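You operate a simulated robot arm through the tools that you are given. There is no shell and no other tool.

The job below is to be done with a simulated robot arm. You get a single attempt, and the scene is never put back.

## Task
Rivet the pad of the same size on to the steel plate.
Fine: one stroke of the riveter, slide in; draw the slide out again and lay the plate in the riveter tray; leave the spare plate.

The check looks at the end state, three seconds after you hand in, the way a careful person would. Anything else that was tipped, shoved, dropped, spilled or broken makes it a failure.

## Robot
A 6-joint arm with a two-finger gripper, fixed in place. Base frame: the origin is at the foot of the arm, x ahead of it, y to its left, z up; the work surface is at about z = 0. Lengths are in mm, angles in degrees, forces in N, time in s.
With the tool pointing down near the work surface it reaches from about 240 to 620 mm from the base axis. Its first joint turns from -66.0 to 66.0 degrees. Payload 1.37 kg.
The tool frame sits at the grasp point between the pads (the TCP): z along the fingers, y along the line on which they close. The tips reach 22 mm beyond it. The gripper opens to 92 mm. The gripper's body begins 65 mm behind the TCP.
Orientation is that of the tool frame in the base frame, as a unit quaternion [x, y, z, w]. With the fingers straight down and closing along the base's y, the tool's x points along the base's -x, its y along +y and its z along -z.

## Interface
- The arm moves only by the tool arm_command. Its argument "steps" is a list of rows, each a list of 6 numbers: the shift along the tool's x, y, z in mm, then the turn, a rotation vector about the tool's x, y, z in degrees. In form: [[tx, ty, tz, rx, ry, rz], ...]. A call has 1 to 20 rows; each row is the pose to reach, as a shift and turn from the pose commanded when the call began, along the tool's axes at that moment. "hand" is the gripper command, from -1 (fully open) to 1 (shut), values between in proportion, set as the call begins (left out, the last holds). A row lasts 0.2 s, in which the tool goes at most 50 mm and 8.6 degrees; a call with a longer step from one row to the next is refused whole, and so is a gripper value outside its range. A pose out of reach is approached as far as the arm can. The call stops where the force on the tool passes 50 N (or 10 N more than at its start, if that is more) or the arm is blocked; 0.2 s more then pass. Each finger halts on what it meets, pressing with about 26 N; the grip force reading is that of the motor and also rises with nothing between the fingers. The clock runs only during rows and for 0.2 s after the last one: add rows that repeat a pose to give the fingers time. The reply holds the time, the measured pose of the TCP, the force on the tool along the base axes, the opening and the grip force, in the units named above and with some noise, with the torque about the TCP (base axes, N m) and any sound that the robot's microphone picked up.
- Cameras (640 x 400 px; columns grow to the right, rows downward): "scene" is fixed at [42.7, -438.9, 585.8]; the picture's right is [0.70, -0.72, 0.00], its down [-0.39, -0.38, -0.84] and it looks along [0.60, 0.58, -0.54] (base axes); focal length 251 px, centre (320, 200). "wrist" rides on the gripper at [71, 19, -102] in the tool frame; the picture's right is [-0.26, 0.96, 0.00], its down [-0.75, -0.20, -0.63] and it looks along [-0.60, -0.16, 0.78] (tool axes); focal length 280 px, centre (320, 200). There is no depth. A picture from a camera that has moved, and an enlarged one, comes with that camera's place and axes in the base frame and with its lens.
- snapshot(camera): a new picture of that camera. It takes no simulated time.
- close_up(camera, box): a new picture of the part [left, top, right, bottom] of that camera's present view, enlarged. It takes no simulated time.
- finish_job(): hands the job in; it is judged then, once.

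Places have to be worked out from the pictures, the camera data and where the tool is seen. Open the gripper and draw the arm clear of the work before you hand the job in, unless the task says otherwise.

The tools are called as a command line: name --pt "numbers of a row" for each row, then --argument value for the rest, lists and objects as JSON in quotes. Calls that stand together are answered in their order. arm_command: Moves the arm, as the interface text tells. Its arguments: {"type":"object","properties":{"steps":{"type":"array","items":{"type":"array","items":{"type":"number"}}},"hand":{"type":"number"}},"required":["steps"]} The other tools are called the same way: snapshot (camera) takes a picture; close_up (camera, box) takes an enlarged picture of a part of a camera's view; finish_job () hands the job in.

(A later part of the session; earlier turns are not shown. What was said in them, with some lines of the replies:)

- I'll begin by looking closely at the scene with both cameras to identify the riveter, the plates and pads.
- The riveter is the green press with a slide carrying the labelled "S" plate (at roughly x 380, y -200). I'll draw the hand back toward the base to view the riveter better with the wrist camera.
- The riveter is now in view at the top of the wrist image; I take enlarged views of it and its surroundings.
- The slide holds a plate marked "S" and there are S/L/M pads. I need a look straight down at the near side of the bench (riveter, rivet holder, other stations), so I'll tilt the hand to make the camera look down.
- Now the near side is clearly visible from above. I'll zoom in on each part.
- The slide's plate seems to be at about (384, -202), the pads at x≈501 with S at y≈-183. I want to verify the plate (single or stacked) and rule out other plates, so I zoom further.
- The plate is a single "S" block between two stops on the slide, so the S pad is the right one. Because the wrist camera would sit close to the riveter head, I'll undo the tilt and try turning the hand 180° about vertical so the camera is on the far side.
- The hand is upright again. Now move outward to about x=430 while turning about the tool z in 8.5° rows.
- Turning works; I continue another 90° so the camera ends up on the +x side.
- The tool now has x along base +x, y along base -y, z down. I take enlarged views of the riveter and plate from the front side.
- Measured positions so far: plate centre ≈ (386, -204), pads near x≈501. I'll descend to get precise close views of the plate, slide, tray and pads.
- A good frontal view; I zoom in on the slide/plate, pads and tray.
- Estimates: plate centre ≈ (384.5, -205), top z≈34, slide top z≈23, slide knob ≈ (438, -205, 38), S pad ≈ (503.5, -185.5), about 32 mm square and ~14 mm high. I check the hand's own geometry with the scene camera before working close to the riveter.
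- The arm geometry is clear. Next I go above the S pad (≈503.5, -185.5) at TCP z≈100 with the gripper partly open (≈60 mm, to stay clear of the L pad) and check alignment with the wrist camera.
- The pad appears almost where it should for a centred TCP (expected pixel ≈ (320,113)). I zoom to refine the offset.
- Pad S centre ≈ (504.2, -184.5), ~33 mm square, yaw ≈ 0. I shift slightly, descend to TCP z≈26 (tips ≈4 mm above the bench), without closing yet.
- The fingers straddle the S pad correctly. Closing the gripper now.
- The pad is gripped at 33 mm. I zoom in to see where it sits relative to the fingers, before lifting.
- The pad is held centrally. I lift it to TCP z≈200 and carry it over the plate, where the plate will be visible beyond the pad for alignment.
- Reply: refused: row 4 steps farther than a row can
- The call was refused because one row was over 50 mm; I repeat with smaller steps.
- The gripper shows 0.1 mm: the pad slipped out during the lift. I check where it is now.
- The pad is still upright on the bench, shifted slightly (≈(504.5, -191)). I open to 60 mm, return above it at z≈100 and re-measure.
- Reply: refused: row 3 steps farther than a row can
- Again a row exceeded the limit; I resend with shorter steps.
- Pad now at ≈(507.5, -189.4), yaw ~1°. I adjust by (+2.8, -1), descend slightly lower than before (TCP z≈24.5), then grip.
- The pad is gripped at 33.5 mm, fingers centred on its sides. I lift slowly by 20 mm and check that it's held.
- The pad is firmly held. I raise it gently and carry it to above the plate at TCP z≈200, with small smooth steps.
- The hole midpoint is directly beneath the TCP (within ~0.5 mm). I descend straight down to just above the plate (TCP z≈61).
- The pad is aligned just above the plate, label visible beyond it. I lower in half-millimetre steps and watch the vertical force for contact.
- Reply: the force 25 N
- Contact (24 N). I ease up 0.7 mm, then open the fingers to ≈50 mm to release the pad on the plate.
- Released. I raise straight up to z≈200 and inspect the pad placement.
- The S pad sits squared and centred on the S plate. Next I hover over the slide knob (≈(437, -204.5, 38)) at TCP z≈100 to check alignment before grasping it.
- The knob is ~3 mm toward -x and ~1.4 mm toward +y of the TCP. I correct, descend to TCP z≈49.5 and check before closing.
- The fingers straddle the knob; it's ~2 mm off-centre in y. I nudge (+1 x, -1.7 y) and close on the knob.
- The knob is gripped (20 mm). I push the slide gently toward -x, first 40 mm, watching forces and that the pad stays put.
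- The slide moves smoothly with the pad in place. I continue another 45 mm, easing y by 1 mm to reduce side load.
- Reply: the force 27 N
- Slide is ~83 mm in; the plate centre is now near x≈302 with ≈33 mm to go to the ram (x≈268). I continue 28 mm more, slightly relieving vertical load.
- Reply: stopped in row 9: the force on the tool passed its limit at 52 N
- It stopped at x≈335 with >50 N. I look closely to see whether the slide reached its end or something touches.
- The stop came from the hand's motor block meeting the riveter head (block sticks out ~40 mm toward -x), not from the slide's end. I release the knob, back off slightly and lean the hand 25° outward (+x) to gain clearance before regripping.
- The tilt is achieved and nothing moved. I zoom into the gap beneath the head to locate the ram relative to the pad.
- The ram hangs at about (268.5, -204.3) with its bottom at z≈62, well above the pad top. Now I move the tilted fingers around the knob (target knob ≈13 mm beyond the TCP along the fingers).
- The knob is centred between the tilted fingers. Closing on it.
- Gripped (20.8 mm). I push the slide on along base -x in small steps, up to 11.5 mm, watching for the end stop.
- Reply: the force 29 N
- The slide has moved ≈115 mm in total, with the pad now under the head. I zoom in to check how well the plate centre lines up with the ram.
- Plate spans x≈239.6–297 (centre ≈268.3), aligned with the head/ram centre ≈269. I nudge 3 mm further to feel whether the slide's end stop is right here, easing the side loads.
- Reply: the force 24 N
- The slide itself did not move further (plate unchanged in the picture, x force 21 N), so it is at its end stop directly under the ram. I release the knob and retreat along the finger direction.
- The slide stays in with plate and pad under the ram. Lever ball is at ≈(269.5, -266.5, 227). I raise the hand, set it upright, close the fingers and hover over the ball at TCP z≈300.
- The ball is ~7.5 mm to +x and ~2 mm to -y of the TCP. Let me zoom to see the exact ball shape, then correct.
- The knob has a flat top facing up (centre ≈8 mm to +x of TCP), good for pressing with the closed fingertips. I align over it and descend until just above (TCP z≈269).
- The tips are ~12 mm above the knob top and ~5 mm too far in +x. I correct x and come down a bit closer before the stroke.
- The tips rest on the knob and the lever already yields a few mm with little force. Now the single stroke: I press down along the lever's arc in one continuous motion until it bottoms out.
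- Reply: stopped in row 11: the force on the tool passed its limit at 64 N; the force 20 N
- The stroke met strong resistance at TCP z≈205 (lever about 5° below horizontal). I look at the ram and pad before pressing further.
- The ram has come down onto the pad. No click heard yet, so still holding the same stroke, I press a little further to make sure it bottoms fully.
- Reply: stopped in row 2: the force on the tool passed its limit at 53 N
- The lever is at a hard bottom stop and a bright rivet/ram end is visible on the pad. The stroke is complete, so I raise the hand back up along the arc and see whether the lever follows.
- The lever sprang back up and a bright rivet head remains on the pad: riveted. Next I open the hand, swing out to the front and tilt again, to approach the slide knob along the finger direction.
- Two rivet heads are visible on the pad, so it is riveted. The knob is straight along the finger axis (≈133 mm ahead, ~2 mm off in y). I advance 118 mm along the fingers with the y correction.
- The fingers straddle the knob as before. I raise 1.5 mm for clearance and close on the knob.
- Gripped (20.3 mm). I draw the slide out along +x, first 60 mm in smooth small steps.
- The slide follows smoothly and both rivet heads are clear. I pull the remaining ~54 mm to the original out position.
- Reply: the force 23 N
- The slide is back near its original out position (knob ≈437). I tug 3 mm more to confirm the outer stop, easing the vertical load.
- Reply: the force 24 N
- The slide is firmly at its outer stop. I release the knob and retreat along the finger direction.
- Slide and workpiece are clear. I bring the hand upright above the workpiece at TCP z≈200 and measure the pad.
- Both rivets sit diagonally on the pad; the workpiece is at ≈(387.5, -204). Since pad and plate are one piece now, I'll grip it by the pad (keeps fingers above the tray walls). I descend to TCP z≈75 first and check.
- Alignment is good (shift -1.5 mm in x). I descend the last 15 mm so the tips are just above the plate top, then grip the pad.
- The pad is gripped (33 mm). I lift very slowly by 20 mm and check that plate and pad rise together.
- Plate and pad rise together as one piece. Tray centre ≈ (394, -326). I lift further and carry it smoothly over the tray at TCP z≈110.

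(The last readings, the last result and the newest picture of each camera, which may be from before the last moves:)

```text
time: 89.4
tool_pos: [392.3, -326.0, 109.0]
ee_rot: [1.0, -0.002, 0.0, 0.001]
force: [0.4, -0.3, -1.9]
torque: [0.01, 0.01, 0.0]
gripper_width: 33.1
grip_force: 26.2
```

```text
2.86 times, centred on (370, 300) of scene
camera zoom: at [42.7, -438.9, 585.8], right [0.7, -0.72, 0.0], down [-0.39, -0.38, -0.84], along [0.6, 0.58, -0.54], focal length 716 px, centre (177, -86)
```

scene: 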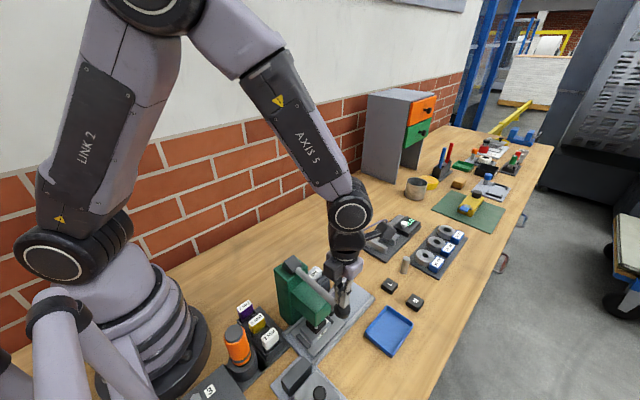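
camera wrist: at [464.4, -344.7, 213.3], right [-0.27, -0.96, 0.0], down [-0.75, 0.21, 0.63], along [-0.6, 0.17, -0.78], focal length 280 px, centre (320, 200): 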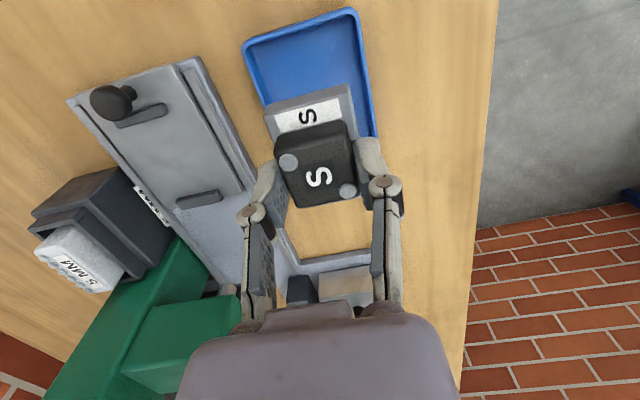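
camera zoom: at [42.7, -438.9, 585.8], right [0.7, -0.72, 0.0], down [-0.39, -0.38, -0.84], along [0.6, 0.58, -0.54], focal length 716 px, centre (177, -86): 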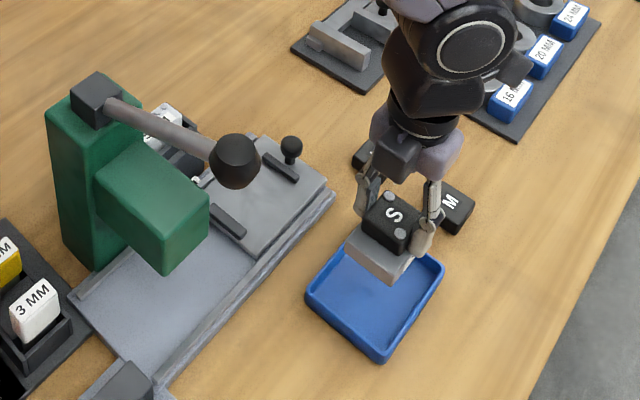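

The workpiece is centred above the tray (tray y-centre ≈ -325.6). I descend smoothly to ~8 mm above the tray floor.

arm_command --pt "0 0 3 0 0 0" --pt "0 0 9 0 0 0" --pt "0 0 17 0 0 0" --pt "0 0 26 0 0 0" --pt "0 0 35 0 0 0" --pt "0 0 44 0 0 0" --pt "0 0 52 0 0 0" --pt "0 0 58 0 0 0" --pt "0 0 62 0 0 0" --pt "0 0 63 0 0 0" --pt "0 0 63 0 0 0"

close_up --camera "wrist" --box '[220, 20, 420, 230]'

close_up --camera "scene" --box '[340, 270, 440, 360]'

```text
time: 91.8
tool_pos: [392.8, -326.2, 45.7]
ee_rot: [1.0, -0.002, 0.0, 0.0]
force: [-0.3, -0.2, -3.0]
torque: [0.01, 0.01, 0.0]
gripper_width: 33.3
grip_force: 26.2
```

```text
1.90 times, centred on (320, 125) of wrist
camera zoom: at [464.7, -345.0, 150.3], right [-0.27, -0.96, 0.0], down [-0.75, 0.21, 0.63], along [-0.6, 0.17, -0.78], focal length 534 px, centre (320, 343)
```

zoom: 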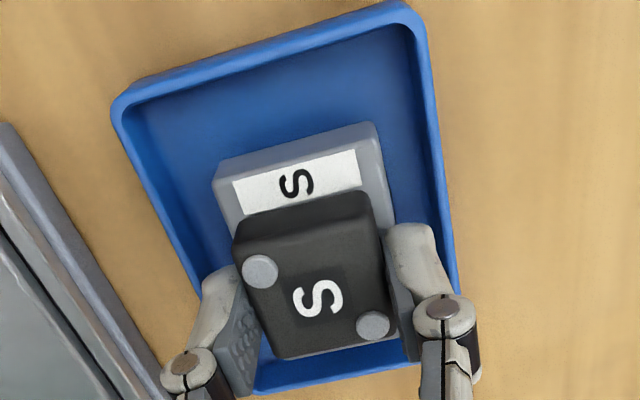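

```text
4.44 times, centred on (390, 315) of scene
camera zoom: at [42.7, -438.9, 585.8], right [0.7, -0.72, 0.0], down [-0.39, -0.38, -0.84], along [0.6, 0.58, -0.54], focal length 1114 px, centre (9, -311)
```

zoom: 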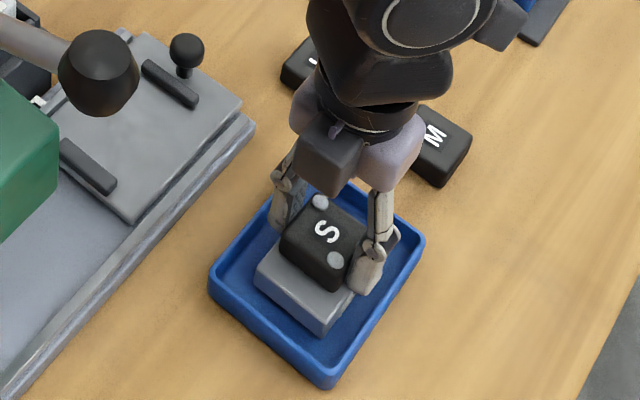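

The workpiece is inside the tray outline, well clear of the walls. I creep down in small steps until contact.

arm_command --pt "0 0 1 0 0 0" --pt "0 0 2 0 0 0" --pt "0 0 3 0 0 0" --pt "0 0 4 0 0 0" --pt "0 0 5 0 0 0" --pt "0 0 5.5 0 0 0" --pt "0 0 6 0 0 0"

```text
time: 93.4
tool_pos: [395.5, -326.5, 41.6]
ee_rot: [1.0, -0.001, 0.001, 0.0]
force: [-6.2, 3.9, 22.9]
torque: [0.07, 0.16, 0.02]
gripper_width: 33.1
grip_force: 25.6
```

Contact with the tray floor (23 N). I ease up 0.7 mm and open the fingers to ≈50 mm.

arm_command --pt "0 0 -0.4 0 0 0" --pt "0 0 -0.8 0 0 0" --pt "0 0 -0.8 0 0 0"

arm_command --hand -0.1 --pt "0 0 0 0 0 0" --pt "0 0 0 0 0 0" --pt "0 0 0 0 0 0" --pt "0 0 0 0 0 0"

close_up --camera "wrist" --box '[220, 20, 420, 230]'

close_up --camera "scene" --box '[340, 270, 440, 360]'

```text
time: 94.2
tool_pos: [395.5, -325.4, 42.3]
ee_rot: [1.0, -0.002, 0.001, 0.001]
force: [0.6, -5.6, 11.9]
torque: [-0.12, -0.01, -0.01]
gripper_width: 33.1
grip_force: 26.3
```

```text
time: 95.2
tool_pos: [394.5, -326.6, 41.0]
ee_rot: [1.0, -0.002, 0.0, 0.0]
force: [-0.4, -1.0, -0.6]
torque: [0.01, 0.03, 0.01]
gripper_width: 50.6
grip_force: 0.0
```

```text
1.90 times, centred on (320, 125) of wrist
camera zoom: at [466.3, -343.8, 145.0], right [-0.27, -0.96, 0.0], down [-0.75, 0.21, 0.63], along [-0.6, 0.17, -0.78], focal length 534 px, centre (320, 343)
```

zoom: 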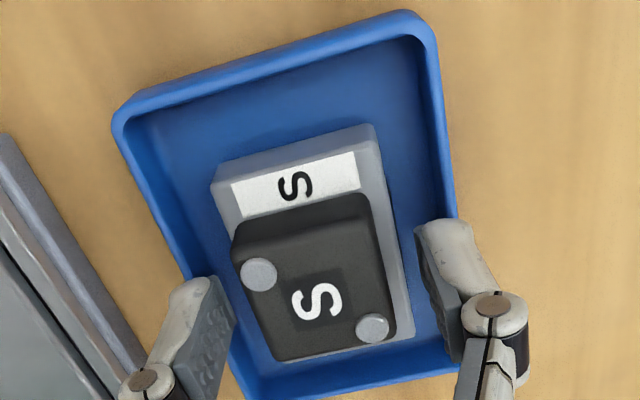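

```text
4.44 times, centred on (390, 315) of scene
camera zoom: at [42.7, -438.9, 585.8], right [0.7, -0.72, 0.0], down [-0.39, -0.38, -0.84], along [0.6, 0.58, -0.54], focal length 1114 px, centre (9, -311)
```

zoom: 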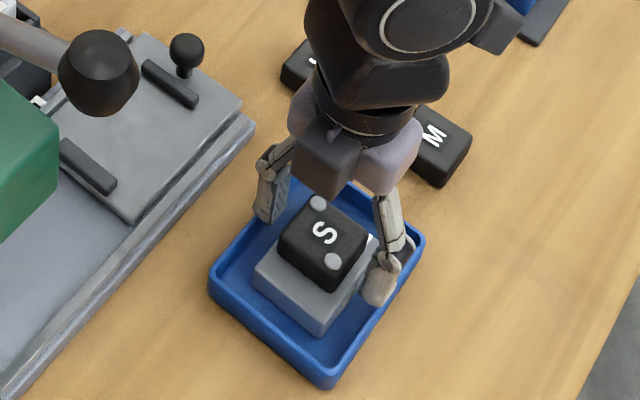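

The workpiece rests in the tray, released. I rise straight up slowly, then faster, to get clear.

arm_command --pt "0 0 -5 0 0 0" --pt "0 0 -15 0 0 0" --pt "0 0 -30 0 0 0" --pt "0 0 -60 0 0 0" --pt "0 0 -100 0 0 0" --pt "0 0 -145 0 0 0" --pt "0 0 -190 0 0 0" --pt "0 0 -230 0 0 0" --pt "0 0 -250 0 0 0" --pt "0 0 -250 0 0 0"

snapshot --camera "scene"

close_up --camera "scene" --box '[270, 230, 450, 370]'

snapshot --camera "wrist"

```text
time: 97.4
tool_pos: [392.5, -326.4, 294.1]
ee_rot: [1.0, -0.001, -0.001, 0.0]
force: [0.7, -0.4, -0.1]
torque: [0.02, -0.01, -0.01]
gripper_width: 50.8
grip_force: 0.1
```

```text
taken
```

scene: 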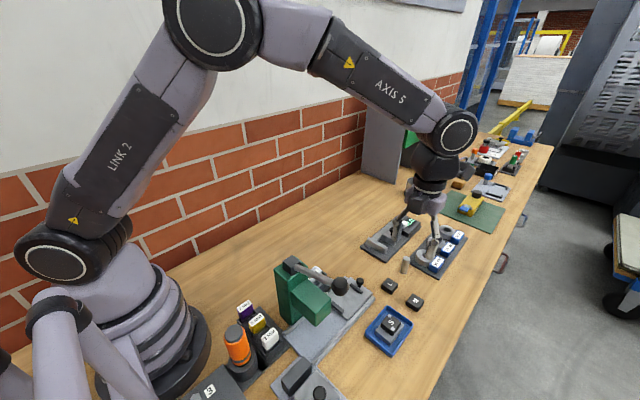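

```text
2.86 times, centred on (360, 300) of scene
camera zoom: at [42.7, -438.9, 585.8], right [0.7, -0.72, 0.0], down [-0.39, -0.38, -0.84], along [0.6, 0.58, -0.54], focal length 716 px, centre (206, -86)
```

zoom: 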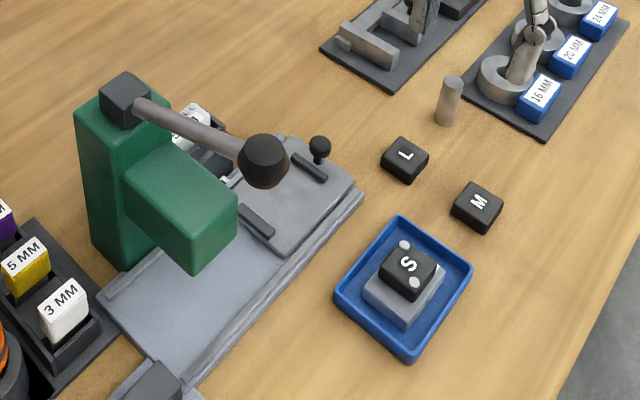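

```text
taken
camera wrist: at [463.5, -345.6, 396.6], right [-0.27, -0.96, 0.0], down [-0.75, 0.21, 0.63], along [-0.6, 0.17, -0.78], focal length 280 px, centre (320, 200)
```

wrist: 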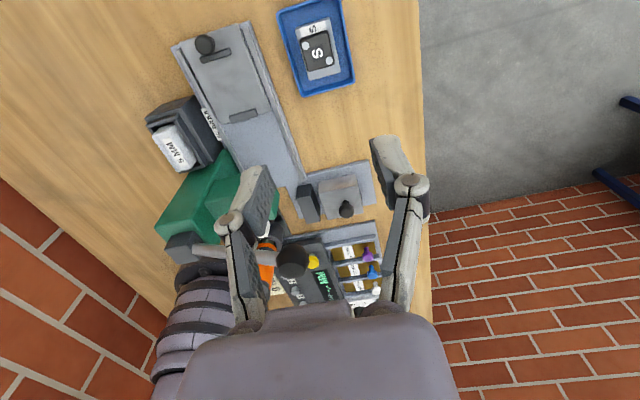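

Everything looks right: the riveted S pad and plate lie flat in the blue tray, slide is out and empty, lever up, L and M pads untouched. I raise the arm further and open the gripper fully.

arm_command --hand -1 --pt "0 -10 -35 0 0 0" --pt "0 -25 -75 0 0 0" --pt "0 -45 -115 0 0 0" --pt "0 -65 -145 0 0 0" --pt "0 -85 -165 0 0 0" --pt "0 -85 -165 0 0 0" --pt "0 -85 -165 0 0 0"

snapshot --camera "scene"

close_up --camera "scene" --box '[340, 270, 440, 360]'

```text
time: 99.0
tool_pos: [393.6, -242.5, 456.8]
ee_rot: [1.0, -0.002, 0.0, 0.0]
force: [-0.9, 0.2, -0.2]
torque: [0.02, 0.03, -0.03]
gripper_width: 92.1
grip_force: 0.0
```

```text
taken
```

scene: 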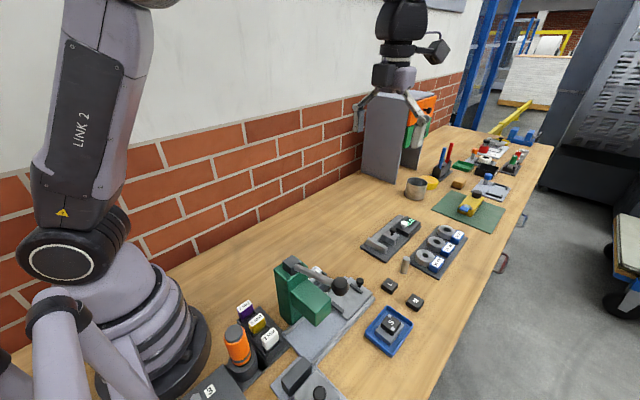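

```text
4.44 times, centred on (390, 315) of scene
camera zoom: at [42.7, -438.9, 585.8], right [0.7, -0.72, 0.0], down [-0.39, -0.38, -0.84], along [0.6, 0.58, -0.54], focal length 1114 px, centre (9, -311)
```

zoom: 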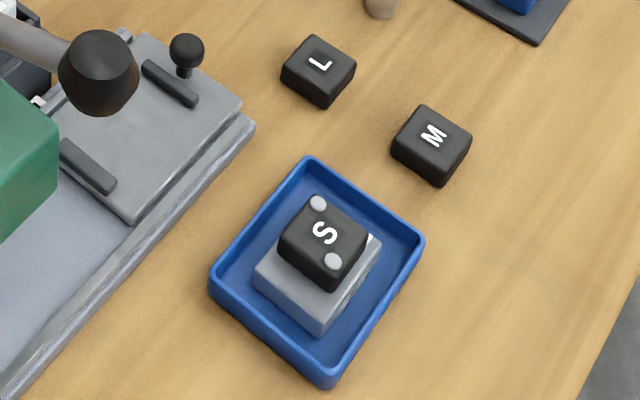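

The riveted workpiece lies flat in the tray, the slide is out and the lever up. The other items are in place, and the arm is clear with the gripper open, so I hand the job in.

finish_job

```text
The job is handed in.
```

The S pad is riveted to the S plate, and the finished piece is lying flat in the blue tray beside the riveter. I handed the job in without seeing the result of the check.

- **Riveting:** I made one stroke with the slide fully in. The lever went to its hard stop and sprang back up. Two rivet heads show on the pad.
- **Slide:** It is drawn out to its outer stop and empty.
- **Other items:** The L and M pads and the other stations look untouched in the last picture. I never identified the spare plate, but I moved no plate other than the one on the slide.
- **Slip:** The S pad slipped out of the gripper on my first lift. It stayed upright on the bench a few millimetres from its place, and I picked it up again.
- **Bump:** The hand's motor block touched the riveter head once, at about 52 N, while I was pushing the slide in. I saw no effect from it.
- **Arm:** It is raised clear of the work with the gripper fully open.
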